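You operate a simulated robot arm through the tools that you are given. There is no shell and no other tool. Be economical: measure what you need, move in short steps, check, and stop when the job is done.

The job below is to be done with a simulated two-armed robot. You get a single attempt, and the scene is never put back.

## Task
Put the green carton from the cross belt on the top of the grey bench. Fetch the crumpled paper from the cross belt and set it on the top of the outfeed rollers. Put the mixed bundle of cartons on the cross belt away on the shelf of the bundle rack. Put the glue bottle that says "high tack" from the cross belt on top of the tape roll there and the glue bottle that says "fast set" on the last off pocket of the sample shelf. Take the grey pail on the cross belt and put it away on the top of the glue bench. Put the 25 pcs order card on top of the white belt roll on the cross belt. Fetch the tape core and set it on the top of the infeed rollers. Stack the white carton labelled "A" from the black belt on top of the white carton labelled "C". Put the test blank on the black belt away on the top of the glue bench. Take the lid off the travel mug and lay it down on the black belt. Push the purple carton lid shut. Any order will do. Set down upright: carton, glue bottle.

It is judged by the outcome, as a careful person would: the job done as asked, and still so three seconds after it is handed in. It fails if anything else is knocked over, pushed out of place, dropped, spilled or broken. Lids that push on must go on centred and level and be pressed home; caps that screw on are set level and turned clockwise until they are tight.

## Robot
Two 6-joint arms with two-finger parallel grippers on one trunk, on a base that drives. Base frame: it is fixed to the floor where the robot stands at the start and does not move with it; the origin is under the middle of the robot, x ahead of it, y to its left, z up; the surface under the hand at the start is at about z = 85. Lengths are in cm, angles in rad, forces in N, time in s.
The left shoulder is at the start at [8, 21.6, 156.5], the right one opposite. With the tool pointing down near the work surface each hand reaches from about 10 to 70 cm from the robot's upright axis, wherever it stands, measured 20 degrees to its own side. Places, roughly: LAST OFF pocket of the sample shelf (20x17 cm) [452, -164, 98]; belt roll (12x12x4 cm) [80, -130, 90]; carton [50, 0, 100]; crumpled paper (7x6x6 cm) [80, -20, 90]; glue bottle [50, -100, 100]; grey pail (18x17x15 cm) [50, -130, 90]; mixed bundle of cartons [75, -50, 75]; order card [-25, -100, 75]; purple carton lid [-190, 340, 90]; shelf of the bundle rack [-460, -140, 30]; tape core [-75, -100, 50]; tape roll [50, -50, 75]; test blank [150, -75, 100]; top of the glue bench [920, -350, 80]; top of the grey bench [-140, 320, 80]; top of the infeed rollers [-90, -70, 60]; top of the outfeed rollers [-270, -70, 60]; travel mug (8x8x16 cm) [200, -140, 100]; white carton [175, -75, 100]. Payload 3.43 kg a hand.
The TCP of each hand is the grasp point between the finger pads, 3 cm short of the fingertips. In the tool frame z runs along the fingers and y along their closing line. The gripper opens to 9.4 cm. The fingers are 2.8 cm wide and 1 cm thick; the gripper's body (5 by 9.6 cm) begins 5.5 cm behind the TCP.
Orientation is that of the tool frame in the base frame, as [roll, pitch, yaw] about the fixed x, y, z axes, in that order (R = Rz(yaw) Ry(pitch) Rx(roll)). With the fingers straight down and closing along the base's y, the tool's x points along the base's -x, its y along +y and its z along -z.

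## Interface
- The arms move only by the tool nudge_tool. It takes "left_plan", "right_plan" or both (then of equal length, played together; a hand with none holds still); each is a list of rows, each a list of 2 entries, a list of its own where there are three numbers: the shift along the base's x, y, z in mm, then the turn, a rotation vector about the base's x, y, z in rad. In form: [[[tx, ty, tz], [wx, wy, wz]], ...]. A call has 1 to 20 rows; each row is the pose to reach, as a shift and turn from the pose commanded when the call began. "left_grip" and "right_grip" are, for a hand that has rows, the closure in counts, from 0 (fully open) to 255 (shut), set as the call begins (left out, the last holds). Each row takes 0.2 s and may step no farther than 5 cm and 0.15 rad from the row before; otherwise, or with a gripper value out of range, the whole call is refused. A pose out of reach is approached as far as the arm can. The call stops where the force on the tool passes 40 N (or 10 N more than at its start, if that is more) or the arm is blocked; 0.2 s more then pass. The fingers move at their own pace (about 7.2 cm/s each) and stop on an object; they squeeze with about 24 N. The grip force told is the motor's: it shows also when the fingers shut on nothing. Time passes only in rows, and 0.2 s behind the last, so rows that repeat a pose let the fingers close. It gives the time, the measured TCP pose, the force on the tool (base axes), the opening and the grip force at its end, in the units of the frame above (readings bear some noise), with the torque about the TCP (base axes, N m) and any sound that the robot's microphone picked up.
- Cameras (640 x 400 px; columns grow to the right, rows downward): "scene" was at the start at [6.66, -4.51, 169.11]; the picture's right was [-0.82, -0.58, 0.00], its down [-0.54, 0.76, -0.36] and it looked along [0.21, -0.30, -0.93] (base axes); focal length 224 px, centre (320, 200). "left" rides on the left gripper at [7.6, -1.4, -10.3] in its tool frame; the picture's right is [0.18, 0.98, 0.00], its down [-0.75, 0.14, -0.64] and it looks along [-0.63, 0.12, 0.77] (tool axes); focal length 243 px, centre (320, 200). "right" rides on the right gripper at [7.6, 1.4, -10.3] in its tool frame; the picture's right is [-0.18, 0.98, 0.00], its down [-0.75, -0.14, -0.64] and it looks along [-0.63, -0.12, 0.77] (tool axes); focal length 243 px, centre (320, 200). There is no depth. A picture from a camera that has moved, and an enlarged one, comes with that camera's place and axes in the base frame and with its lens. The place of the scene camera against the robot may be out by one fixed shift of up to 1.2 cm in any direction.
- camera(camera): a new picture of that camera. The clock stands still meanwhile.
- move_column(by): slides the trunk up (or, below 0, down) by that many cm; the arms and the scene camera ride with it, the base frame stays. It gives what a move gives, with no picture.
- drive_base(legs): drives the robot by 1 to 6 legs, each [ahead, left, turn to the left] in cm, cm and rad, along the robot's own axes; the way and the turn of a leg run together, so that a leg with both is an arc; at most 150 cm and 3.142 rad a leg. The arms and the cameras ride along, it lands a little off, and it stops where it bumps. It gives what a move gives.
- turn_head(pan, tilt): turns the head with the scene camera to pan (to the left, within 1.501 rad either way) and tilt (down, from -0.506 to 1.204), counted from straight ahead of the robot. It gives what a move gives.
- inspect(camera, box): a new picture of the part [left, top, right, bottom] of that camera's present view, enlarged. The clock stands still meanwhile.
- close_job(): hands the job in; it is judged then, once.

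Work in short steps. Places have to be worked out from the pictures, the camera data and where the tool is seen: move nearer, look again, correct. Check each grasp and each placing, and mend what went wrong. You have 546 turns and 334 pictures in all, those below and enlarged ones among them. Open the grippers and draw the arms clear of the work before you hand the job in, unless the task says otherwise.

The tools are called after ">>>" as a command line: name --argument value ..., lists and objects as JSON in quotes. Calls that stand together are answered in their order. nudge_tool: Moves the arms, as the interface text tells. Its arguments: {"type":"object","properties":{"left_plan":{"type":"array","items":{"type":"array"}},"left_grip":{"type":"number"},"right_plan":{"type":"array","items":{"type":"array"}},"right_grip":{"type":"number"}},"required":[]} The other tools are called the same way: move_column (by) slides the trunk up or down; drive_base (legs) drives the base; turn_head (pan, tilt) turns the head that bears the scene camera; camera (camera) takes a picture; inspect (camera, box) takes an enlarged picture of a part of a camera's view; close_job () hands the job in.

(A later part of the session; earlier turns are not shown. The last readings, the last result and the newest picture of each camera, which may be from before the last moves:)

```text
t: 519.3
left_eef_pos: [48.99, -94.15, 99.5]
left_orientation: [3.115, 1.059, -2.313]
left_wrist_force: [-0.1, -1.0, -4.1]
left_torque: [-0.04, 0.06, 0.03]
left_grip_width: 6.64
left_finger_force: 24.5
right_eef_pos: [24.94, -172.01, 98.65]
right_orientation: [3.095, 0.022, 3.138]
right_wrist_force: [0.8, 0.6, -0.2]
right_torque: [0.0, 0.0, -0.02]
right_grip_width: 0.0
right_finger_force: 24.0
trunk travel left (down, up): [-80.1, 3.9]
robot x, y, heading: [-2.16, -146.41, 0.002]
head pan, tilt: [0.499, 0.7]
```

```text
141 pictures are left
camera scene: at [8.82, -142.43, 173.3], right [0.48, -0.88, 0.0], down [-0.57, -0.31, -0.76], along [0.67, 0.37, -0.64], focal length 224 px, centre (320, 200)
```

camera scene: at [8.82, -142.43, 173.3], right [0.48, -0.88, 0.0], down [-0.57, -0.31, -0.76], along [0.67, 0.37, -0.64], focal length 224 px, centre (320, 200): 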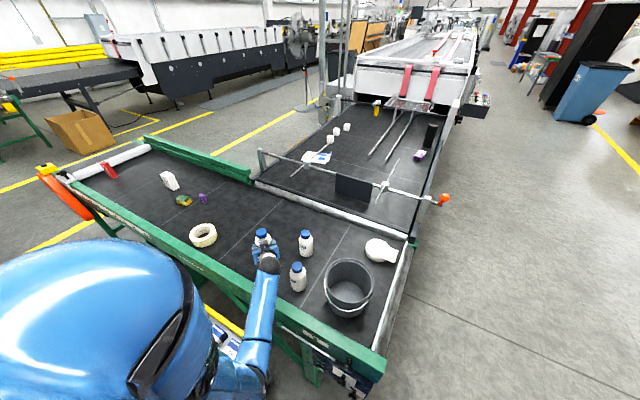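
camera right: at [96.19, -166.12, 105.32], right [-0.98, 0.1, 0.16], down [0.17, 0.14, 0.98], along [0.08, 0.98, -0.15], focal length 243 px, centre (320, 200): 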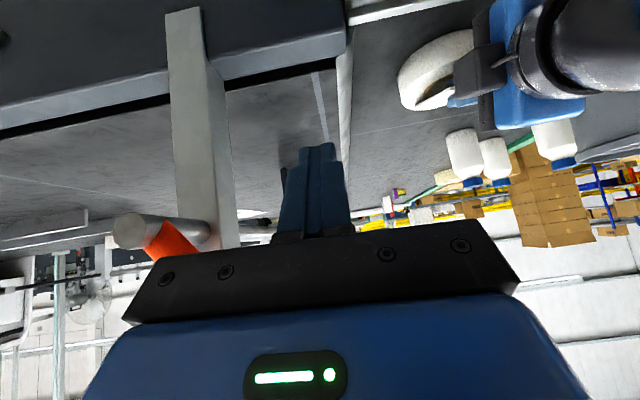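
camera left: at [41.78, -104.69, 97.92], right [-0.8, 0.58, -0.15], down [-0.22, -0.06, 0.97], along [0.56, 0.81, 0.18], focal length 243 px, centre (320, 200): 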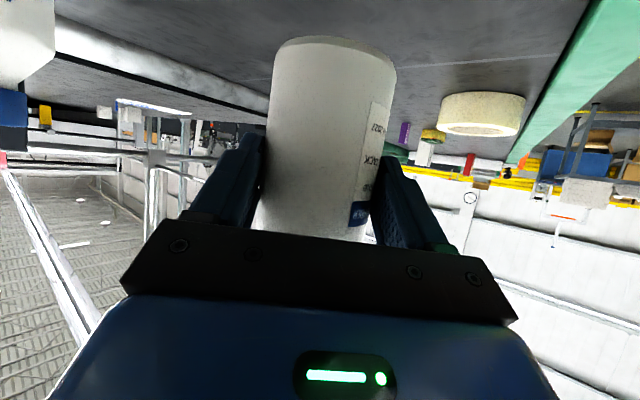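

The bottle is held upright. I zoom in on the tape roll to judge its hole and height.

>>> inspect --camera "scene" --box '[180, 215, 230, 255]'

```text
10.00 times, centred on (205, 235) of scene
camera zoom: at [8.82, -142.43, 173.3], right [0.48, -0.88, 0.0], down [-0.57, -0.31, -0.76], along [0.67, 0.37, -0.64], focal length 2243 px, centre (1470, -150)
```

zoom: 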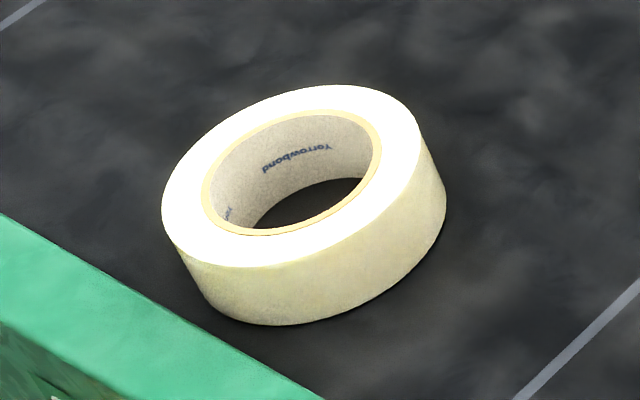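

The hole (≈7.3 cm) is wider than the bottle (6.6 cm), so I will stand the bottle over the roll's wall, about 4 cm off its centre: at (43.9, −58.6). I carry it there.

>>> nudge_tool --left_plan '[[[-6, 40, 15], [0, 0, 0]], [[-12, 80, 20], [0, 0, 0]], [[-18, 120, 20], [0, 0, 0]], [[-24, 160, 20], [0, 0, 0.05]], [[-30, 200, 20], [0, 0, 0.1]], [[-36, 240, 20], [0, 0, 0.15]], [[-42, 285, 20], [0, 0, 0.2]]]'

>>> camera --camera "left"

>>> inspect --camera "scene" --box '[150, 190, 280, 280]'

```text
t: 520.9
left_eef_pos: [44.87, -65.45, 101.32]
left_orientation: [3.116, 1.055, -2.111]
left_wrist_force: [-0.1, -0.1, -3.9]
left_torque: [0.0, 0.02, 0.0]
left_grip_width: 6.59
left_finger_force: 24.0
right_eef_pos: [24.99, -171.75, 98.64]
right_orientation: [3.096, 0.02, 3.135]
right_wrist_force: [-0.4, -0.7, -0.2]
right_torque: [0.01, -0.02, 0.02]
right_grip_width: 0.0
right_finger_force: 24.1
trunk travel left (down, up): [-80.1, 3.9]
robot x, y, heading: [-2.49, -146.46, 0.0]
head pan, tilt: [0.499, 0.7]
```

```text
139 pictures are left
camera left: at [39.94, -77.14, 99.78], right [-0.9, 0.41, -0.15], down [-0.2, -0.1, 0.97], along [0.38, 0.91, 0.17], focal length 243 px, centre (320, 200)
```

left: 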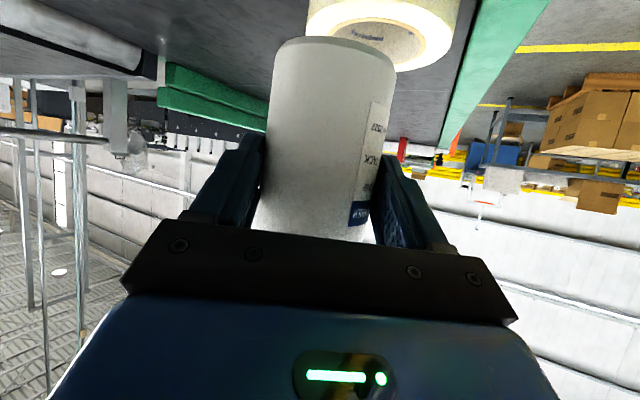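

```text
4.44 times, centred on (215, 235) of scene
camera zoom: at [8.85, -142.15, 173.29], right [0.48, -0.88, 0.0], down [-0.57, -0.31, -0.76], along [0.67, 0.36, -0.65], focal length 997 px, centre (787, 44)
```

zoom: 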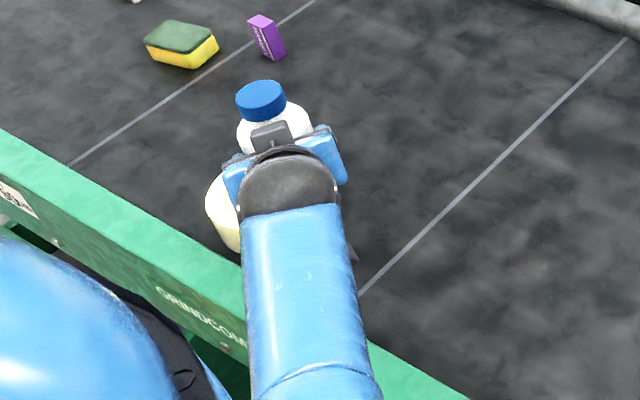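

The roll's centre reads (45.3, −55.6). I move 5.8 cm further and then lower until contact.

>>> nudge_tool --left_plan '[[[0, 30, 0], [0, 0, 0]], [[1, 58, 0], [0, 0, 0]], [[1, 58, -20], [0, 0, 0]], [[1, 58, -35], [0, 0, 0]]]'

>>> camera --camera "left"

>>> inspect --camera "scene" --box '[150, 190, 280, 280]'

```text
t: 521.9
left_eef_pos: [44.49, -61.03, 98.93]
left_orientation: [3.114, 1.06, -2.113]
left_wrist_force: [1.0, -0.5, -3.3]
left_torque: [-0.1, 0.05, 0.03]
left_grip_width: 6.57
left_finger_force: 23.6
left hand out of reach, approached as far as the arm can: row 3, 4
right_eef_pos: [25.03, -172.12, 98.73]
right_orientation: [3.093, 0.023, 3.136]
right_wrist_force: [0.5, 1.1, 0.1]
right_torque: [0.03, -0.02, 0.01]
right_grip_width: 0.0
right_finger_force: 23.9
trunk travel left (down, up): [-80.1, 3.9]
robot x, y, heading: [-1.87, -146.67, 0.001]
head pan, tilt: [0.499, 0.7]
```

```text
137 pictures are left
camera left: at [39.36, -72.78, 97.29], right [-0.9, 0.41, -0.15], down [-0.21, -0.1, 0.97], along [0.38, 0.91, 0.18], focal length 243 px, centre (320, 200)
```

left: 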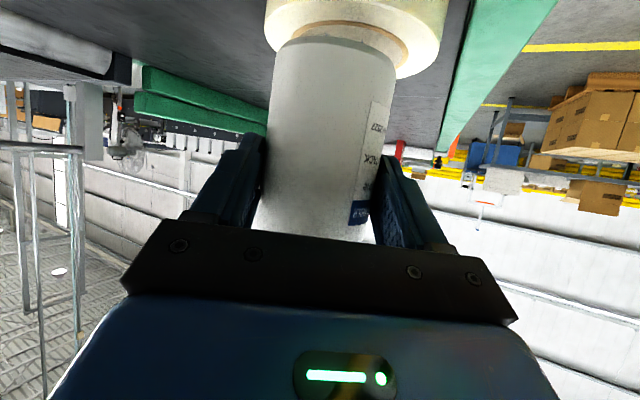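

```text
4.44 times, centred on (215, 235) of scene
camera zoom: at [8.77, -142.57, 173.31], right [0.48, -0.88, 0.0], down [-0.57, -0.31, -0.77], along [0.67, 0.37, -0.64], focal length 997 px, centre (787, 44)
```

zoom: 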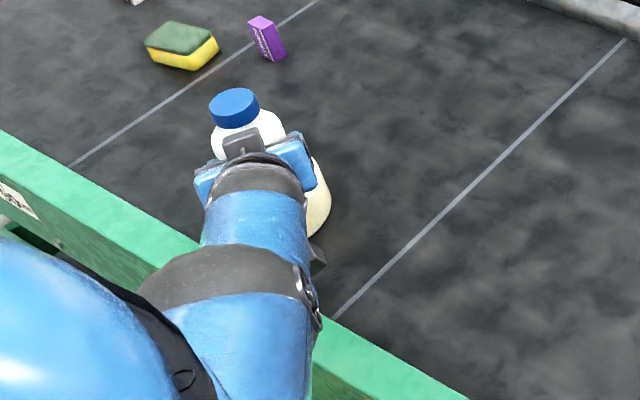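

The arm is at its reach limit, 1.4 cm short. I shift the base 1.5 cm left and lower with the trunk.

>>> drive_base --legs '[[0.5, 1.6, 0]]'

>>> move_column --by -1.5

>>> camera --camera "left"

```text
t: 522.7
left_eef_pos: [44.89, -59.56, 99.24]
left_orientation: [3.115, 1.061, -2.116]
left_wrist_force: [0.1, 0.1, -3.6]
left_torque: [-0.06, 0.05, 0.0]
left_grip_width: 6.59
left_finger_force: 24.1
right_eef_pos: [25.5, -170.67, 98.55]
right_orientation: [3.091, 0.022, 3.137]
right_wrist_force: [-0.6, -0.6, 0.8]
right_torque: [0.05, 0.0, -0.02]
right_grip_width: 0.01
right_finger_force: 24.2
trunk travel left (down, up): [-80.1, 3.9]
robot x, y, heading: [-1.44, -145.27, 0.003]
head pan, tilt: [0.499, 0.7]
```

```text
t: 523.3
left_eef_pos: [44.93, -59.44, 97.47]
left_orientation: [3.113, 1.057, -2.114]
left_wrist_force: [-0.5, -0.7, -2.9]
left_torque: [-0.04, 0.02, -0.01]
left_grip_width: 6.57
left_finger_force: 23.9
right_eef_pos: [25.51, -170.29, 97.17]
right_orientation: [3.096, 0.022, 3.138]
right_wrist_force: [0.4, 0.3, 0.2]
right_torque: [0.0, -0.02, -0.01]
right_grip_width: 0.0
right_finger_force: 24.1
trunk travel left (down, up): [-78.6, 5.4]
robot x, y, heading: [-2.06, -145.18, 0.0]
head pan, tilt: [0.499, 0.7]
```

```text
135 pictures are left
camera left: at [39.88, -71.09, 95.73], right [-0.9, 0.41, -0.15], down [-0.21, -0.1, 0.97], along [0.38, 0.91, 0.18], focal length 243 px, centre (320, 200)
```

left: 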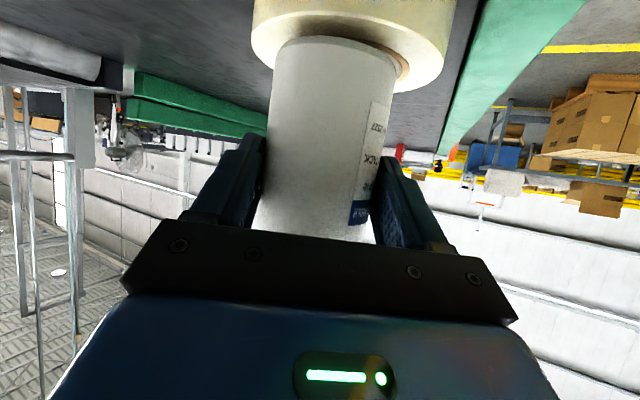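

Good alignment. I lower in small steps to contact.

>>> move_column --by -0.7

>>> move_column --by -0.4

>>> move_column --by -0.4

```text
t: 523.9
left_eef_pos: [44.88, -59.31, 96.62]
left_orientation: [3.114, 1.056, -2.114]
left_wrist_force: [0.5, -0.1, -3.5]
left_torque: [-0.04, 0.04, 0.0]
left_grip_width: 6.58
left_finger_force: 24.5
right_eef_pos: [25.58, -170.3, 96.38]
right_orientation: [3.094, 0.022, 3.136]
right_wrist_force: [0.1, 0.0, 0.0]
right_torque: [-0.01, 0.03, -0.01]
right_grip_width: 0.0
right_finger_force: 24.4
trunk travel left (down, up): [-77.9, 6.1]
robot x, y, heading: [-1.67, -145.05, -0.003]
head pan, tilt: [0.499, 0.7]
```

```text
t: 524.4
left_eef_pos: [44.95, -59.31, 96.58]
left_orientation: [3.114, 1.061, -2.113]
left_wrist_force: [-0.4, -0.3, 3.5]
left_torque: [-0.09, -0.17, -0.01]
left_grip_width: 6.53
left_finger_force: 24.7
right_eef_pos: [25.39, -170.35, 96.15]
right_orientation: [3.094, 0.019, 3.137]
right_wrist_force: [0.1, -0.2, 0.7]
right_torque: [-0.01, -0.03, 0.0]
right_grip_width: 0.02
right_finger_force: 24.4
trunk travel left (down, up): [-77.5, 6.5]
robot x, y, heading: [-1.41, -145.22, 0.002]
head pan, tilt: [0.499, 0.7]
```

```text
t: 525.0
left_eef_pos: [44.83, -59.32, 96.44]
left_orientation: [3.116, 1.068, -2.112]
left_wrist_force: [-0.2, 0.8, 16.4]
left_torque: [-0.12, -0.47, 0.02]
left_grip_width: 6.57
left_finger_force: 24.4
right_eef_pos: [25.44, -170.49, 95.65]
right_orientation: [3.089, 0.024, 3.137]
right_wrist_force: [0.0, 0.9, 0.1]
right_torque: [0.01, 0.0, -0.03]
right_grip_width: 0.0
right_finger_force: 24.0
trunk travel left (down, up): [-77.1, 6.9]
robot x, y, heading: [-1.51, -145.04, 0.003]
head pan, tilt: [0.499, 0.7]
```

Contact at the expected height. I ease 0.3 cm, open and look before withdrawing.

>>> move_column --by 0.4

>>> nudge_tool --left_plan '[[[0, 0, 0], [0, 0, 0]], [[0, 0, 0], [0, 0, 0]], [[0, 0, 0], [0, 0, 0]]]' --left_grip 0

>>> camera --camera "left"

```text
t: 525.5
left_eef_pos: [44.87, -59.44, 96.5]
left_orientation: [3.116, 1.061, -2.113]
left_wrist_force: [0.8, 3.8, 10.1]
left_torque: [0.26, -0.57, 0.13]
left_grip_width: 6.57
left_finger_force: 24.2
right_eef_pos: [25.46, -170.63, 95.97]
right_orientation: [3.095, 0.021, 3.137]
right_wrist_force: [0.5, 0.0, 0.6]
right_torque: [0.0, 0.01, -0.04]
right_grip_width: 0.01
right_finger_force: 23.9
trunk travel left (down, up): [-77.5, 6.5]
robot x, y, heading: [-1.86, -144.97, -0.004]
head pan, tilt: [0.499, 0.7]
```

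```text
t: 526.3
left_eef_pos: [44.89, -59.43, 96.12]
left_orientation: [3.114, 1.057, -2.114]
left_wrist_force: [-0.1, 0.6, 0.1]
left_torque: [0.0, -0.01, 0.01]
left_grip_width: 9.4
left_finger_force: 0.1
right_eef_pos: [25.5, -170.37, 96.11]
right_orientation: [3.093, 0.021, 3.136]
right_wrist_force: [0.3, -0.1, 0.1]
right_torque: [0.0, -0.02, -0.01]
right_grip_width: 0.0
right_finger_force: 24.4
trunk travel left (down, up): [-77.5, 6.5]
robot x, y, heading: [-1.32, -144.97, -0.003]
head pan, tilt: [0.499, 0.7]
```

```text
134 pictures are left
camera left: at [39.83, -71.17, 94.63], right [-0.9, 0.41, -0.15], down [-0.21, -0.1, 0.97], along [0.38, 0.91, 0.17], focal length 243 px, centre (320, 200)
```

left: 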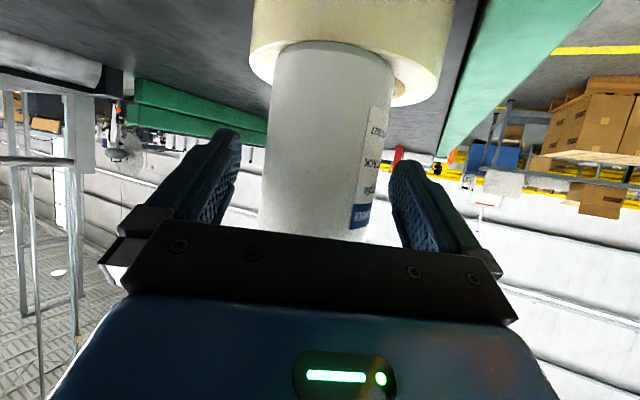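

The bottle stands on the roll. I withdraw straight back along the pointing direction in small steps.

>>> nudge_tool --left_plan '[[[-5, -9, 0], [0, 0, 0]], [[-13, -21, 0], [0, 0, 0]]]'

```text
t: 526.9
left_eef_pos: [43.43, -61.52, 96.27]
left_orientation: [3.116, 1.061, -2.114]
left_wrist_force: [-0.5, -0.7, -0.5]
left_torque: [0.0, 0.0, -0.01]
left_grip_width: 9.37
left_finger_force: 0.0
right_eef_pos: [25.54, -170.47, 96.04]
right_orientation: [3.092, 0.021, 3.135]
right_wrist_force: [0.4, -0.5, 0.4]
right_torque: [0.02, 0.01, 0.01]
right_grip_width: 0.03
right_finger_force: 24.3
trunk travel left (down, up): [-77.5, 6.5]
robot x, y, heading: [-1.71, -144.9, -0.004]
head pan, tilt: [0.499, 0.7]
```

It follows freely. I continue back 12 cm and check the bottle.

>>> nudge_tool --left_plan '[[[-18, -30, 0], [0, 0, 0]], [[-38, -63, 0], [0, 0, 0]], [[-55, -95, 5], [0, 0, 0]], [[-60, -135, 10], [0, 0, 0]], [[-60, -175, 15], [0, 0, 0]]]'

>>> inspect --camera "scene" --box '[150, 190, 280, 280]'

```text
t: 528.1
left_eef_pos: [37.49, -79.31, 98.06]
left_orientation: [3.114, 1.062, -2.115]
left_wrist_force: [0.1, -0.9, 0.4]
left_torque: [0.02, 0.0, -0.01]
left_grip_width: 9.4
left_finger_force: 0.0
right_eef_pos: [25.45, -170.36, 96.08]
right_orientation: [3.092, 0.021, 3.136]
right_wrist_force: [0.2, 0.1, 0.6]
right_torque: [-0.02, 0.0, 0.02]
right_grip_width: 0.01
right_finger_force: 24.7
trunk travel left (down, up): [-77.5, 6.5]
robot x, y, heading: [-1.68, -145.46, -0.002]
head pan, tilt: [0.499, 0.7]
```

```text
4.44 times, centred on (215, 235) of scene
camera zoom: at [9.18, -141.15, 170.72], right [0.48, -0.88, 0.0], down [-0.57, -0.31, -0.77], along [0.67, 0.37, -0.64], focal length 997 px, centre (787, 44)
```

zoom: 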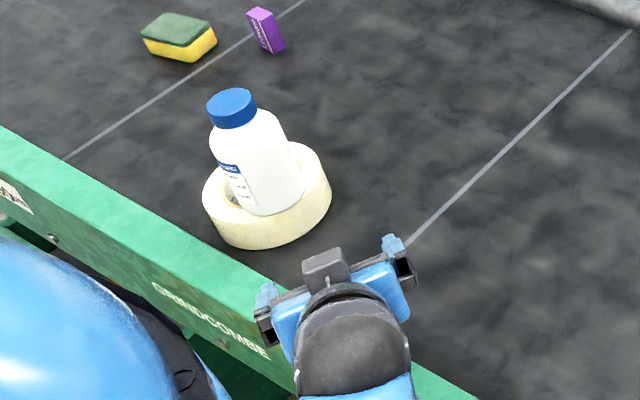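

The HIGH TACK bottle stands well on the tape roll. Next FAST SET: I raise the hand and turn the tool to point about −25°, to approach it past the COLD SET bottle.

>>> move_column --by 6

>>> nudge_tool --left_plan '[[[10, -10, 5], [0, 0, -0.14]], [[20, -20, 5], [0, 0, -0.28]], [[30, -30, 5], [0, 0, -0.42]], [[40, -40, 5], [0, 0, -0.56]], [[50, -50, 5], [0, 0, -0.7]], [[60, -65, 5], [0, 0, -0.84]], [[75, -80, 5], [0, 0, -0.98]], [[90, -100, 5], [0, 0, -1.12]], [[110, -125, 5], [0, 0, -1.26]], [[125, -155, 5], [0, 0, -1.4]], [[140, -185, 5], [0, 0, -1.47]]]'

>>> camera --camera "left"

>>> camera --camera "scene"

```text
t: 529.1
left_eef_pos: [37.72, -79.13, 103.86]
left_orientation: [3.115, 1.057, -2.112]
left_wrist_force: [-0.1, -0.6, -0.2]
left_torque: [0.02, 0.01, -0.02]
left_grip_width: 9.41
left_finger_force: 0.0
right_eef_pos: [25.48, -170.33, 101.96]
right_orientation: [3.094, 0.021, 3.137]
right_wrist_force: [-0.5, 0.1, 0.0]
right_torque: [-0.01, -0.01, 0.02]
right_grip_width: 0.0
right_finger_force: 24.1
trunk travel left (down, up): [-83.5, 0.5]
robot x, y, heading: [-1.84, -144.95, 0.001]
head pan, tilt: [0.499, 0.7]
```

```text
t: 531.5
left_eef_pos: [51.5, -97.72, 104.29]
left_orientation: [3.114, 1.058, 2.699]
left_wrist_force: [-0.1, 0.4, 0.4]
left_torque: [0.0, 0.01, -0.01]
left_grip_width: 9.42
left_finger_force: 0.0
right_eef_pos: [25.49, -170.61, 102.12]
right_orientation: [3.092, 0.021, 3.139]
right_wrist_force: [1.2, 0.3, 0.3]
right_torque: [-0.02, -0.02, 0.02]
right_grip_width: 0.0
right_finger_force: 24.3
trunk travel left (down, up): [-83.5, 0.5]
robot x, y, heading: [-1.79, -145.12, 0.0]
head pan, tilt: [0.499, 0.7]
```

```text
132 pictures are left
camera left: at [39.56, -93.9, 102.7], right [0.32, 0.94, -0.15], down [-0.12, 0.19, 0.97], along [0.94, -0.29, 0.18], focal length 243 px, centre (320, 200)
```

left: 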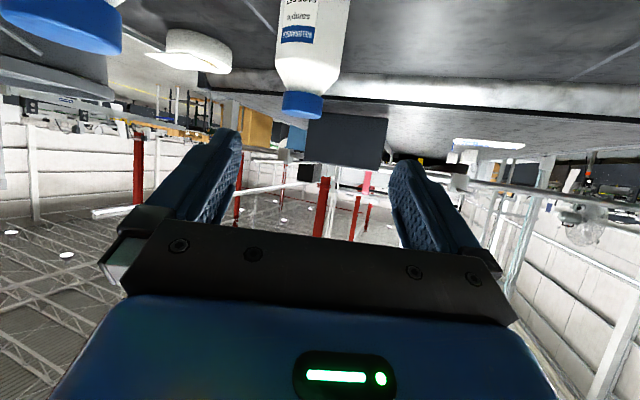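

```text
131 pictures are left
camera scene: at [9.32, -140.97, 176.71], right [0.48, -0.88, 0.0], down [-0.57, -0.31, -0.76], along [0.67, 0.37, -0.64], focal length 224 px, centre (320, 200)
```

scene: 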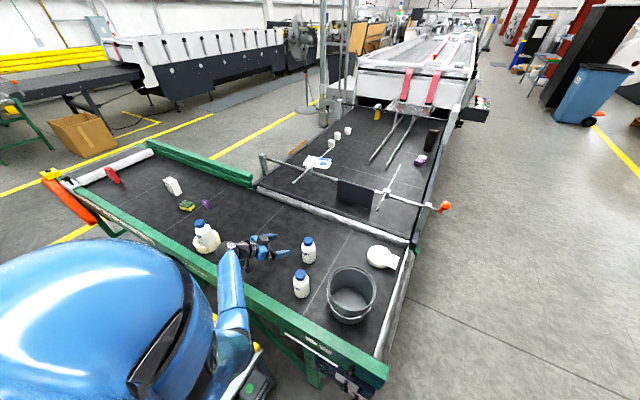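

FAST SET is at about (62.9, −104.4), nearly on the tool axis. I lower with the trunk and advance.

>>> move_column --by -12.5

>>> nudge_tool --left_plan '[[[-5, -10, 0], [0, 0, 0]], [[30, -27, 0], [0, 0, 0]], [[66, -44, 0], [0, 0, 0]]]'

>>> camera --camera "left"

```text
t: 533.0
left_eef_pos: [51.63, -97.69, 91.78]
left_orientation: [3.113, 1.059, 2.699]
left_wrist_force: [0.6, 0.2, -0.3]
left_torque: [0.01, -0.02, 0.0]
left_grip_width: 9.42
left_finger_force: 0.0
right_eef_pos: [25.55, -170.33, 89.54]
right_orientation: [3.094, 0.023, 3.136]
right_wrist_force: [0.5, -0.8, -0.2]
right_torque: [0.03, -0.02, -0.01]
right_grip_width: 0.0
right_finger_force: 23.8
trunk travel left (down, up): [-71.0, 13.0]
robot x, y, heading: [-1.95, -144.86, -0.007]
head pan, tilt: [0.499, 0.7]
```

```text
t: 533.8
left_eef_pos: [58.46, -101.91, 91.76]
left_orientation: [3.115, 1.057, 2.701]
left_wrist_force: [-0.6, -0.3, 0.3]
left_torque: [0.01, -0.01, -0.02]
left_grip_width: 9.41
left_finger_force: 0.0
right_eef_pos: [25.64, -170.4, 89.54]
right_orientation: [3.094, 0.019, 3.137]
right_wrist_force: [-0.9, 0.4, -0.5]
right_torque: [-0.02, 0.01, -0.01]
right_grip_width: 0.0
right_finger_force: 23.8
trunk travel left (down, up): [-71.0, 13.0]
robot x, y, heading: [-1.64, -145.16, -0.003]
head pan, tilt: [0.499, 0.7]
```

```text
130 pictures are left
camera left: at [46.33, -98.18, 90.14], right [0.32, 0.94, -0.15], down [-0.12, 0.19, 0.97], along [0.94, -0.29, 0.17], focal length 243 px, centre (320, 200)
```

left: 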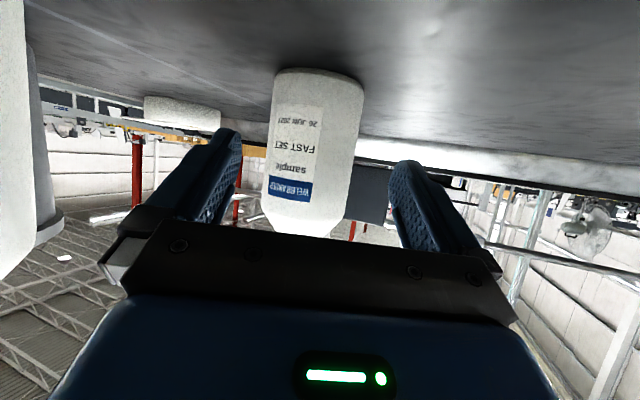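

Centred; 4.5 cm more to go. I advance and grip.

>>> nudge_tool --left_plan '[[[20, -9, 0], [0, 0, 0]], [[40, -19, 0], [0, 0, 0]]]'

>>> nudge_tool --left_plan '[[[0, 0, 0], [0, 0, 0]], [[0, 0, 0], [0, 0, 0]], [[0, 0, 0], [0, 0, 0]]]' --left_grip 255

>>> camera --camera "left"

```text
t: 534.4
left_eef_pos: [62.27, -103.82, 91.62]
left_orientation: [3.117, 1.058, 2.702]
left_wrist_force: [-0.3, -0.1, -0.7]
left_torque: [-0.01, 0.03, 0.01]
left_grip_width: 9.38
left_finger_force: 0.0
right_eef_pos: [25.72, -170.45, 89.53]
right_orientation: [3.092, 0.02, 3.137]
right_wrist_force: [0.1, -0.1, -0.4]
right_torque: [0.0, 0.01, -0.01]
right_grip_width: 0.0
right_finger_force: 24.1
trunk travel left (down, up): [-71.0, 13.0]
robot x, y, heading: [-2.0, -145.25, -0.003]
head pan, tilt: [0.499, 0.7]
```

```text
t: 535.2
left_eef_pos: [62.1, -103.92, 91.73]
left_orientation: [3.117, 1.06, 2.7]
left_wrist_force: [-2.0, -1.6, 1.3]
left_torque: [-0.24, 0.15, -0.09]
left_grip_width: 6.48
left_finger_force: 24.0
right_eef_pos: [25.38, -170.5, 89.6]
right_orientation: [3.093, 0.022, 3.135]
right_wrist_force: [0.4, -0.3, -0.4]
right_torque: [0.0, 0.01, 0.02]
right_grip_width: 0.02
right_finger_force: 23.7
trunk travel left (down, up): [-71.0, 13.0]
robot x, y, heading: [-1.93, -145.09, -0.005]
head pan, tilt: [0.499, 0.7]
```

```text
129 pictures are left
camera left: at [50.03, -100.16, 90.13], right [0.32, 0.94, -0.15], down [-0.12, 0.2, 0.97], along [0.94, -0.29, 0.18], focal length 243 px, centre (320, 200)
```

left: 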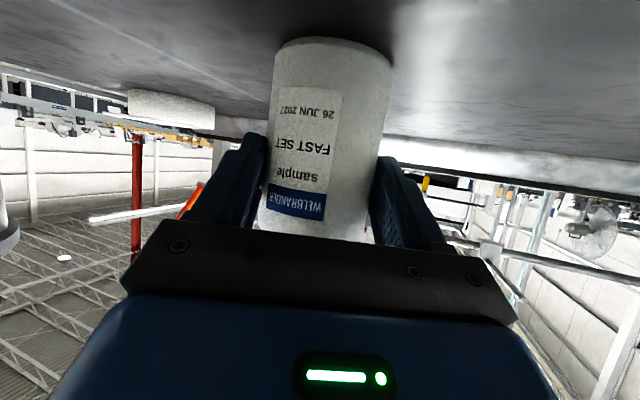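

FAST SET is held. I lift it with the trunk, withdraw, and point the tool forward again.

>>> move_column --by 12.5

>>> nudge_tool --left_plan '[[[-35, 17, 0], [0, 0, 0]], [[-70, 34, 0], [0, 0, 0]], [[-105, 50, 0], [0, 0, 0]], [[-140, 60, 0], [0, 0, 0.05]], [[-175, 60, 0], [0, 0, 0.1]], [[-205, 50, 0], [0, 0, 0.2]], [[-225, 20, 0], [0, 0, 0.3]], [[-240, -20, 0], [0, 0, 0.42]], [[-250, -60, 0], [0, 0, 0.42]], [[-255, -100, 0], [0, 0, 0.42]]]'

>>> camera --camera "scene"

```text
t: 536.8
left_eef_pos: [62.24, -103.98, 104.04]
left_orientation: [3.116, 1.057, 2.701]
left_wrist_force: [0.1, -0.5, -4.3]
left_torque: [0.04, 0.07, 0.01]
left_grip_width: 6.48
left_finger_force: 24.0
right_eef_pos: [25.45, -170.39, 102.08]
right_orientation: [3.095, 0.019, 3.135]
right_wrist_force: [0.7, 0.0, 0.3]
right_torque: [0.0, 0.02, -0.02]
right_grip_width: 0.0
right_finger_force: 24.3
trunk travel left (down, up): [-83.5, 0.5]
robot x, y, heading: [-1.48, -144.89, -0.001]
head pan, tilt: [0.499, 0.7]
```

```text
t: 538.8
left_eef_pos: [43.16, -102.41, 111.41]
left_orientation: [2.732, 1.162, 2.774]
left_wrist_force: [0.0, 0.3, -3.3]
left_torque: [0.0, 0.1, 0.0]
left_grip_width: 6.46
left_finger_force: 23.9
right_eef_pos: [25.5, -170.3, 101.93]
right_orientation: [3.095, 0.021, 3.137]
right_wrist_force: [0.0, 0.1, 0.2]
right_torque: [0.03, 0.03, 0.02]
right_grip_width: 0.01
right_finger_force: 23.5
trunk travel left (down, up): [-83.5, 0.5]
robot x, y, heading: [-1.86, -145.12, -0.005]
head pan, tilt: [0.499, 0.7]
stopped in row 9 (left hand): the arm was blocked; the commanded pose is now the measured one
```

```text
128 pictures are left
camera scene: at [9.43, -140.73, 176.64], right [0.48, -0.88, 0.0], down [-0.57, -0.31, -0.76], along [0.67, 0.37, -0.65], focal length 224 px, centre (320, 200)
```

scene: 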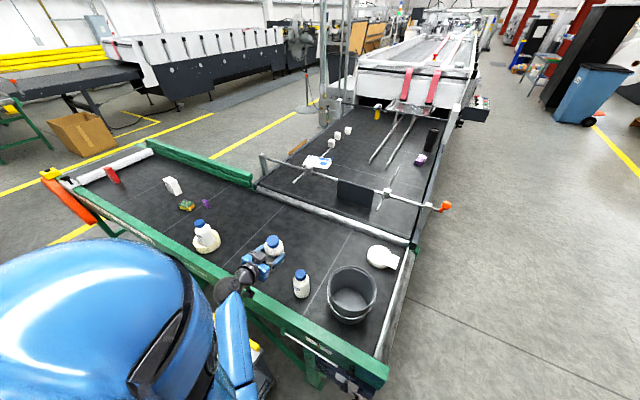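

The arm stopped at a joint limit but the bottle is safe at z 111. I drive round to the belt end to take the pail with the right hand.

>>> drive_base --legs '[[0, -53, 0], [0, 0, 1.575], [0, -42, 0]]'

>>> turn_head --pan -0.1 --tilt 0.9

>>> camera --camera "scene"

```text
t: 548.0
left_eef_pos: [-2.24, -154.01, 111.53]
left_orientation: [2.731, 1.164, -1.926]
left_wrist_force: [0.7, -0.4, -4.3]
left_torque: [-0.07, 0.02, -0.01]
left_grip_width: 6.45
left_finger_force: 24.1
right_eef_pos: [65.8, -170.96, 102.13]
right_orientation: [3.097, 0.022, -1.567]
right_wrist_force: [0.1, -1.0, 0.9]
right_torque: [0.02, -0.02, 0.0]
right_grip_width: 0.01
right_finger_force: 24.2
trunk travel left (down, up): [-83.5, 0.5]
robot x, y, heading: [40.91, -198.54, 1.583]
head pan, tilt: [0.499, 0.7]
```

```text
t: 549.0
left_eef_pos: [-1.86, -154.15, 111.68]
left_orientation: [2.72, 1.163, -1.935]
left_wrist_force: [-0.3, -0.2, -3.6]
left_torque: [-0.05, 0.0, -0.03]
left_grip_width: 6.49
left_finger_force: 24.1
right_eef_pos: [66.17, -170.91, 102.02]
right_orientation: [3.094, 0.02, -1.565]
right_wrist_force: [0.5, 0.6, 0.1]
right_torque: [-0.02, 0.02, -0.04]
right_grip_width: 0.01
right_finger_force: 23.9
trunk travel left (down, up): [-83.5, 0.5]
robot x, y, heading: [41.19, -198.26, 1.58]
head pan, tilt: [-0.099, 0.901]
```

```text
127 pictures are left
camera scene: at [42.09, -187.71, 175.09], right [1.0, -0.09, 0.0], down [-0.07, -0.78, -0.62], along [0.06, 0.62, -0.78], focal length 224 px, centre (320, 200)
```

scene: 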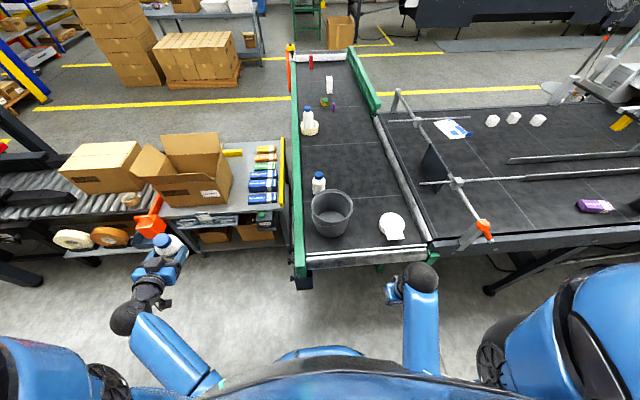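

The pail's centre is about (52, −130.5) with rim radius 8.7 at z≈100. I will pinch its right-hand wall (≈(60.7, −130.5)), closing along x. I lower the trunk 5 cm and bring the hand over.

>>> move_column --by -5

>>> nudge_tool --right_plan '[[[-10, 35, 25], [0, 0, 0]], [[-20, 75, 50], [0, 0, 0]], [[-30, 115, 75], [0, 0, 0]], [[-40, 155, 80], [0, 0, 0]], [[-48, 200, 80], [0, 0, 0]], [[-54, 245, 80], [0, 0, 0]], [[-55, 290, 80], [0, 0, 0]], [[-55, 330, 80], [0, 0, 0]]]' --right_grip 120

>>> camera --camera "right"

```text
t: 549.9
left_eef_pos: [-1.92, -154.17, 106.63]
left_orientation: [2.721, 1.165, -1.934]
left_wrist_force: [0.2, -0.5, -2.9]
left_torque: [-0.09, -0.01, -0.01]
left_grip_width: 6.46
left_finger_force: 24.0
right_eef_pos: [66.12, -170.95, 97.07]
right_orientation: [3.094, 0.02, -1.566]
right_wrist_force: [0.1, -0.3, -0.4]
right_torque: [-0.03, 0.0, -0.02]
right_grip_width: 0.0
right_finger_force: 23.8
trunk travel left (down, up): [-78.5, 5.5]
robot x, y, heading: [41.0, -198.54, 1.58]
head pan, tilt: [-0.099, 0.901]
```

```text
t: 551.7
left_eef_pos: [-1.98, -154.01, 106.51]
left_orientation: [2.724, 1.162, -1.93]
left_wrist_force: [0.0, 0.1, -3.2]
left_torque: [-0.1, 0.01, -0.02]
left_grip_width: 6.48
left_finger_force: 24.3
right_eef_pos: [60.49, -137.81, 105.16]
right_orientation: [3.093, 0.017, -1.565]
right_wrist_force: [0.2, 0.0, 0.1]
right_torque: [-0.02, -0.01, 0.02]
right_grip_width: 4.98
right_finger_force: 0.0
right hand out of reach, approached as far as the arm can: row 2, 3, 4, 5, 6, 7
trunk travel left (down, up): [-78.5, 5.5]
robot x, y, heading: [41.16, -198.17, 1.579]
head pan, tilt: [-0.099, 0.901]
```

```text
126 pictures are left
camera right: at [59.57, -145.68, 115.35], right [-0.98, 0.18, 0.05], down [0.17, 0.74, 0.65], along [0.08, 0.65, -0.76], focal length 243 px, centre (320, 200)
```

right: 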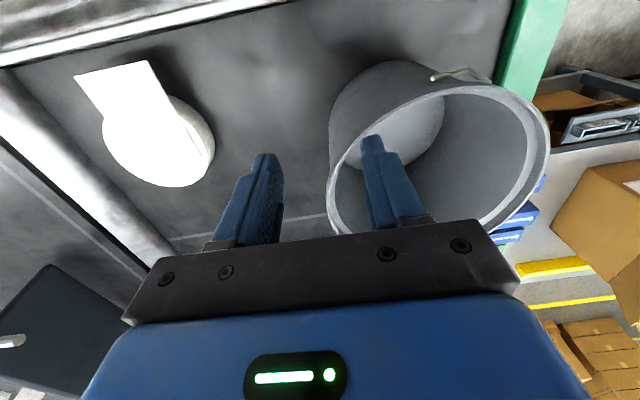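

The pail's right wall is at x≈60.2. I go forward 6 cm so the fingers straddle it at its outermost point, then down 7.5 cm.

>>> nudge_tool --right_plan '[[[-1, 32, 0], [0, 0, 0]], [[-2, 62, 0], [0, 0, 0]], [[-2, 62, -30], [0, 0, 0]], [[-2, 62, -60], [0, 0, 0]], [[-2, 62, -78], [0, 0, 0]]]'

>>> camera --camera "right"

```text
t: 552.9
left_eef_pos: [-1.93, -154.1, 106.57]
left_orientation: [2.724, 1.163, -1.93]
left_wrist_force: [0.3, -0.1, -3.6]
left_torque: [-0.05, -0.03, 0.01]
left_grip_width: 6.47
left_finger_force: 24.0
right_eef_pos: [60.28, -131.64, 97.1]
right_orientation: [3.094, 0.018, -1.564]
right_wrist_force: [0.2, 0.3, 0.6]
right_torque: [0.04, 0.0, 0.03]
right_grip_width: 4.99
right_finger_force: 0.1
trunk travel left (down, up): [-78.5, 5.5]
robot x, y, heading: [40.87, -198.43, 1.579]
head pan, tilt: [-0.099, 0.901]
```

```text
125 pictures are left
camera right: at [59.38, -139.41, 107.31], right [-0.98, 0.18, 0.05], down [0.17, 0.74, 0.65], along [0.08, 0.65, -0.76], focal length 243 px, centre (320, 200)
```

right: 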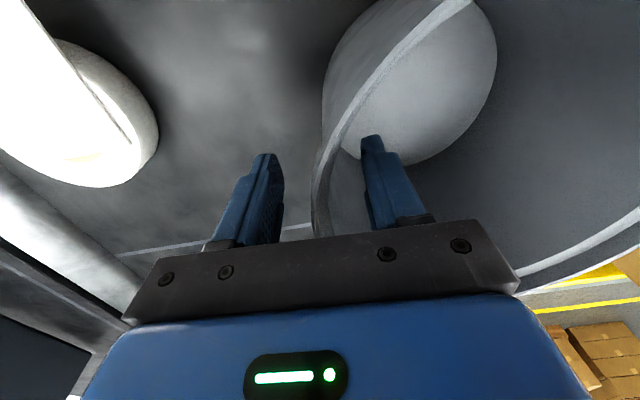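

The wall runs between the fingers. I close and lift a little with the trunk.

>>> nudge_tool --right_plan '[[[0, 0, 0], [0, 0, 0]], [[0, 0, 0], [0, 0, 0]], [[0, 0, 0], [0, 0, 0]]]' --right_grip 255

>>> move_column --by 3

>>> inspect --camera "scene" --box '[260, 130, 460, 260]'

```text
t: 553.7
left_eef_pos: [-1.96, -154.1, 106.66]
left_orientation: [2.724, 1.164, -1.93]
left_wrist_force: [-0.3, -0.3, -2.7]
left_torque: [-0.08, -0.04, 0.01]
left_grip_width: 6.46
left_finger_force: 23.4
right_eef_pos: [60.36, -131.65, 97.23]
right_orientation: [3.092, 0.023, -1.566]
right_wrist_force: [-0.6, -0.6, 0.2]
right_torque: [0.07, 0.35, 0.04]
right_grip_width: 1.2
right_finger_force: 24.2
trunk travel left (down, up): [-78.5, 5.5]
robot x, y, heading: [40.99, -198.21, 1.584]
head pan, tilt: [-0.099, 0.901]
```

```text
t: 554.4
left_eef_pos: [-1.96, -154.08, 109.57]
left_orientation: [2.726, 1.164, -1.927]
left_wrist_force: [0.9, -0.6, -4.3]
left_torque: [-0.08, 0.0, -0.02]
left_grip_width: 6.44
left_finger_force: 24.1
right_eef_pos: [60.28, -131.75, 100.13]
right_orientation: [3.095, 0.018, -1.567]
right_wrist_force: [-0.8, -1.1, -1.7]
right_torque: [0.01, -0.15, 0.0]
right_grip_width: 1.12
right_finger_force: 23.7
trunk travel left (down, up): [-81.5, 2.5]
robot x, y, heading: [40.88, -198.38, 1.585]
head pan, tilt: [-0.099, 0.901]
```

```text
3.08 times, centred on (360, 195) of scene
camera zoom: at [42.0, -187.71, 173.13], right [1.0, -0.09, 0.0], down [-0.07, -0.78, -0.62], along [0.06, 0.62, -0.78], focal length 690 px, centre (197, 215)
```

zoom: 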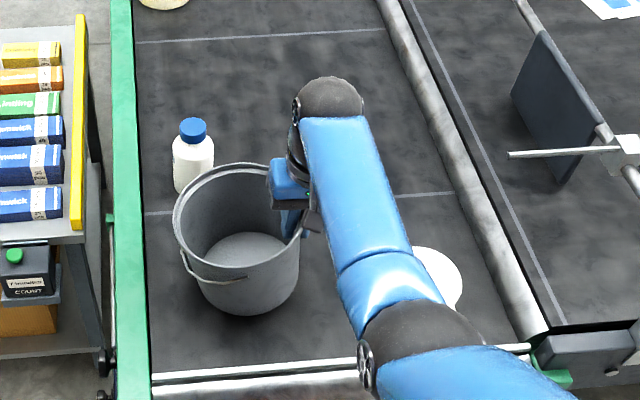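

The pail is light and held. I raise it, then draw both hands back towards the robot for a strafe to the right.

>>> nudge_tool --right_plan '[[[0, 0, 30], [0, 0, 0]], [[0, 0, 60], [0, 0, 0]], [[0, -40, 60], [0, 0, 0]], [[0, -80, 60], [0, 0, 0]], [[0, -120, 60], [0, 0, 0]], [[0, -160, 55], [0, 0, 0]], [[0, -200, 50], [0, 0, 0]], [[0, -240, 45], [0, 0, 0]], [[0, -280, 40], [0, 0, 0]], [[0, -320, 35], [0, 0, 0]]]'

>>> nudge_tool --left_plan '[[[10, -20, 0], [0, 0, 0]], [[20, -40, 0], [0, 0, 0]], [[30, -60, 0], [0, 0, 0]], [[40, -80, 0], [0, 0, 0]]]'

>>> camera --camera "scene"

```text
t: 556.6
left_eef_pos: [-2.06, -154.19, 109.75]
left_orientation: [2.722, 1.166, -1.932]
left_wrist_force: [0.4, -0.8, -4.2]
left_torque: [-0.11, 0.01, 0.02]
left_grip_width: 6.48
left_finger_force: 23.8
right_eef_pos: [60.13, -164.21, 102.77]
right_orientation: [3.092, 0.024, -1.566]
right_wrist_force: [0.1, -0.2, -2.2]
right_torque: [0.03, -0.13, -0.02]
right_grip_width: 1.11
right_finger_force: 23.7
right hand out of reach, approached as far as the arm can: row 5, 6, 7, 8, 9, 10
trunk travel left (down, up): [-81.5, 2.5]
robot x, y, heading: [40.82, -198.35, 1.576]
head pan, tilt: [-0.099, 0.901]
```

```text
t: 557.5
left_eef_pos: [-2.32, -155.0, 115.48]
left_orientation: [2.285, 1.17, -2.397]
left_wrist_force: [0.4, 0.5, -3.9]
left_torque: [-0.08, -0.02, -0.02]
left_grip_width: 6.44
left_finger_force: 23.7
right_eef_pos: [60.14, -164.19, 102.38]
right_orientation: [3.096, 0.023, -1.565]
right_wrist_force: [-0.1, 0.1, -2.5]
right_torque: [-0.01, -0.16, 0.01]
right_grip_width: 1.11
right_finger_force: 24.3
trunk travel left (down, up): [-81.5, 2.5]
robot x, y, heading: [40.8, -198.64, 1.58]
head pan, tilt: [-0.099, 0.901]
stopped in row 4 (left hand): the arm was blocked; the commanded pose is now the measured one
```

```text
123 pictures are left
camera scene: at [41.95, -187.69, 172.79], right [1.0, -0.09, 0.0], down [-0.07, -0.78, -0.62], along [0.06, 0.62, -0.78], focal length 224 px, centre (320, 200)
```

scene: 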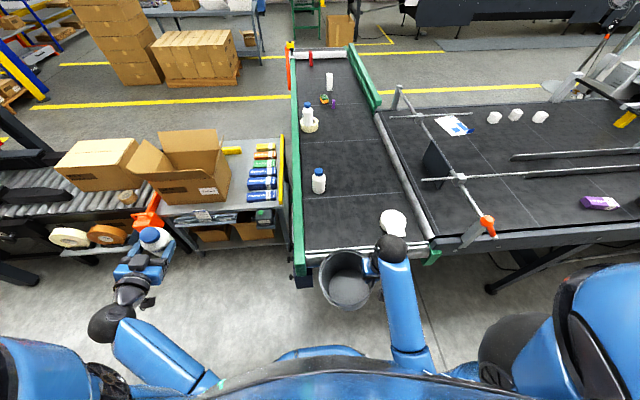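

I strafe right past the trolley, back a little, then continue and turn to face +x.

>>> drive_base --legs '[[0, -62, 0], [-18, 0, 0], [0, -75, 0], [0, 0, -1.58]]'

>>> turn_head --pan 0.1 --tilt 0.4

>>> camera --camera "scene"

```text
t: 569.4
left_eef_pos: [218.36, -169.9, 115.89]
left_orientation: [2.279, 1.171, 2.335]
left_wrist_force: [-0.5, -0.2, -3.7]
left_torque: [0.01, 0.08, 0.0]
left_grip_width: 6.49
left_finger_force: 23.5
right_eef_pos: [210.6, -232.56, 102.6]
right_orientation: [3.094, 0.022, -3.113]
right_wrist_force: [-0.2, -0.1, -2.1]
right_torque: [-0.16, 0.0, 0.01]
right_grip_width: 1.12
right_finger_force: 23.9
trunk travel left (down, up): [-81.5, 2.5]
robot x, y, heading: [176.32, -213.86, 0.035]
head pan, tilt: [-0.099, 0.901]
```

```text
t: 570.4
left_eef_pos: [218.17, -169.94, 115.93]
left_orientation: [2.278, 1.171, 2.333]
left_wrist_force: [0.2, -0.1, -4.2]
left_torque: [-0.01, 0.09, 0.02]
left_grip_width: 6.46
left_finger_force: 24.2
right_eef_pos: [210.63, -232.46, 102.77]
right_orientation: [3.092, 0.022, -3.112]
right_wrist_force: [-0.1, -0.5, -1.3]
right_torque: [-0.17, 0.0, 0.03]
right_grip_width: 1.11
right_finger_force: 23.3
trunk travel left (down, up): [-81.5, 2.5]
robot x, y, heading: [176.09, -214.1, 0.027]
head pan, tilt: [0.099, 0.4]
```

```text
122 pictures are left
camera scene: at [188.65, -212.69, 177.38], right [0.13, -0.99, 0.0], down [-0.39, -0.05, -0.92], along [0.91, 0.12, -0.39], focal length 224 px, centre (320, 200)
```

scene: 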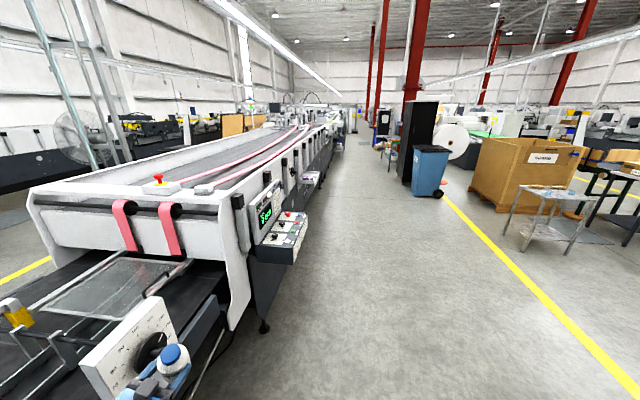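

The sample shelf is seen ahead on the machine's side. The machine's control box sticks out to y≈-175, so I shift right and drive forward along y≈-240.

>>> drive_base --legs '[[0, -28, -0.03], [150, 0, 0], [90, 0, 0]]'

>>> turn_head --pan 0.7 --tilt 0.5

>>> camera --camera "scene"

```text
t: 583.7
left_eef_pos: [461.16, -201.09, 116.03]
left_orientation: [2.277, 1.173, 2.277]
left_wrist_force: [-0.4, -0.8, -2.7]
left_torque: [-0.02, 0.07, -0.03]
left_grip_width: 6.43
left_finger_force: 24.1
right_eef_pos: [450.09, -263.28, 102.69]
right_orientation: [3.093, 0.026, 3.118]
right_wrist_force: [-0.4, 0.2, -1.8]
right_torque: [-0.13, 0.04, -0.01]
right_grip_width: 1.12
right_finger_force: 23.8
trunk travel left (down, up): [-81.5, 2.5]
robot x, y, heading: [416.4, -243.16, -0.017]
head pan, tilt: [0.099, 0.4]
```

```text
t: 584.7
left_eef_pos: [461.3, -201.14, 115.96]
left_orientation: [2.277, 1.168, 2.278]
left_wrist_force: [0.7, 0.0, -4.1]
left_torque: [0.01, 0.07, 0.0]
left_grip_width: 6.45
left_finger_force: 24.0
right_eef_pos: [450.34, -263.16, 102.66]
right_orientation: [3.094, 0.025, 3.117]
right_wrist_force: [0.0, 0.1, -2.5]
right_torque: [-0.14, 0.01, -0.01]
right_grip_width: 1.1
right_finger_force: 23.6
trunk travel left (down, up): [-81.5, 2.5]
robot x, y, heading: [416.65, -243.07, -0.02]
head pan, tilt: [0.7, 0.499]
```

```text
121 pictures are left
camera scene: at [427.26, -237.26, 176.47], right [0.63, -0.78, 0.0], down [-0.37, -0.3, -0.88], along [0.68, 0.55, -0.48], focal length 224 px, centre (320, 200)
```

scene: 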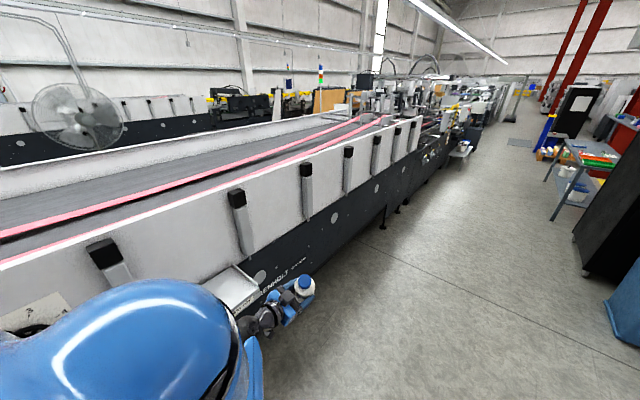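

The shelf is just beside. I turn to face the machine (+y) and look.

>>> drive_base --legs '[[0, 0, 1.59]]'

>>> turn_head --pan -0.3 --tilt 0.6

>>> camera --camera "scene"

```text
t: 589.0
left_eef_pos: [373.75, -199.42, 115.99]
left_orientation: [2.278, 1.171, -2.409]
left_wrist_force: [-0.4, 0.1, -4.4]
left_torque: [-0.07, 0.01, 0.01]
left_grip_width: 6.47
left_finger_force: 24.2
right_eef_pos: [436.02, -208.94, 102.63]
right_orientation: [3.094, 0.023, -1.571]
right_wrist_force: [0.1, -0.6, -2.7]
right_torque: [-0.04, -0.11, 0.04]
right_grip_width: 1.13
right_finger_force: 23.7
trunk travel left (down, up): [-81.5, 2.5]
robot x, y, heading: [416.58, -242.94, 1.576]
head pan, tilt: [0.7, 0.499]
```

```text
t: 590.2
left_eef_pos: [373.74, -199.49, 115.9]
left_orientation: [2.278, 1.168, -2.41]
left_wrist_force: [0.8, -0.3, -3.1]
left_torque: [-0.08, 0.0, 0.0]
left_grip_width: 6.46
left_finger_force: 24.1
right_eef_pos: [436.02, -208.95, 102.66]
right_orientation: [3.093, 0.022, -1.57]
right_wrist_force: [0.5, 0.6, -2.2]
right_torque: [0.0, -0.14, -0.03]
right_grip_width: 1.12
right_finger_force: 24.8
trunk travel left (down, up): [-81.5, 2.5]
robot x, y, heading: [416.65, -242.88, 1.579]
head pan, tilt: [-0.3, 0.6]
```

```text
120 pictures are left
camera scene: at [419.58, -231.42, 175.57], right [0.96, -0.29, 0.0], down [-0.16, -0.54, -0.82], along [0.24, 0.79, -0.57], focal length 224 px, centre (320, 200)
```

scene: 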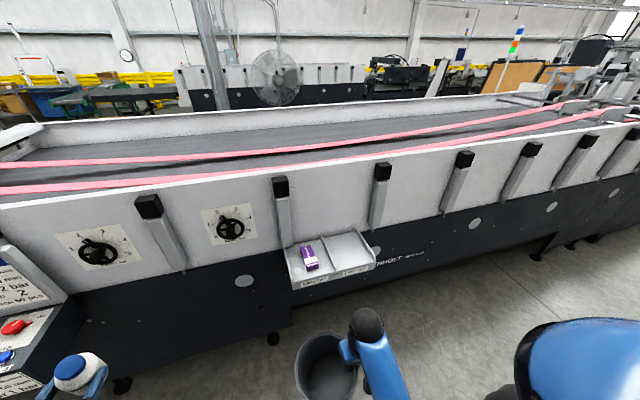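

>>> inspect --camera "scene" --box '[270, 215, 400, 300]'

```text
4.71 times, centred on (335, 258) of scene
camera zoom: at [419.58, -231.42, 175.57], right [0.96, -0.29, 0.0], down [-0.16, -0.54, -0.82], along [0.24, 0.79, -0.57], focal length 1056 px, centre (249, -71)
```

zoom: 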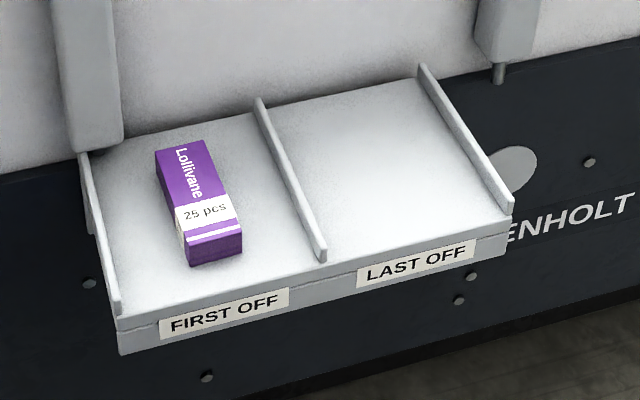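

LAST OFF is the right-hand pocket, centred about (453, −166), at z 98. I first restore the left tool to the upright-bottle orientation while moving the hand forward.

>>> nudge_tool --left_plan '[[[15, 25, 0], [0, 0, 0]], [[30, 50, 0], [-0.06, -0.075, 0.013]], [[50, 70, 0], [-0.12, -0.15, 0.026]], [[70, 85, 0], [-0.18, -0.22, 0.04]], [[90, 100, 0], [-0.245, -0.297, 0.053]]]'

>>> camera --camera "scene"

```text
t: 591.4
left_eef_pos: [382.77, -189.37, 115.96]
left_orientation: [3.142, 1.055, -1.57]
left_wrist_force: [0.2, -0.4, -3.4]
left_torque: [-0.06, -0.01, -0.01]
left_grip_width: 6.46
left_finger_force: 24.7
right_eef_pos: [436.09, -208.98, 102.51]
right_orientation: [3.091, 0.02, -1.571]
right_wrist_force: [1.2, -0.1, -2.6]
right_torque: [-0.05, -0.13, -0.02]
right_grip_width: 1.13
right_finger_force: 23.9
trunk travel left (down, up): [-81.5, 2.5]
robot x, y, heading: [416.81, -243.26, 1.575]
head pan, tilt: [-0.3, 0.6]
```

```text
118 pictures are left
camera scene: at [419.64, -231.28, 175.55], right [0.96, -0.29, 0.0], down [-0.17, -0.54, -0.82], along [0.24, 0.79, -0.57], focal length 224 px, centre (320, 200)
```

scene: 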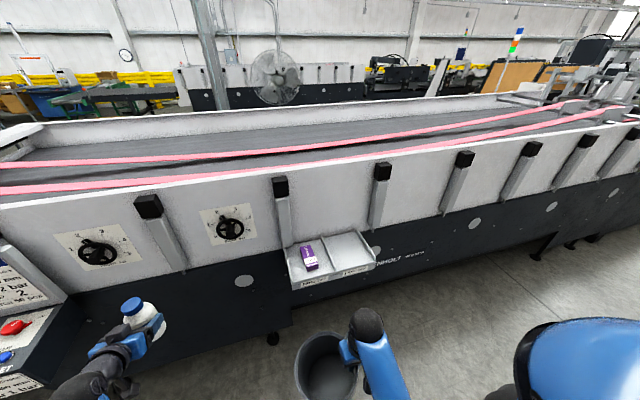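

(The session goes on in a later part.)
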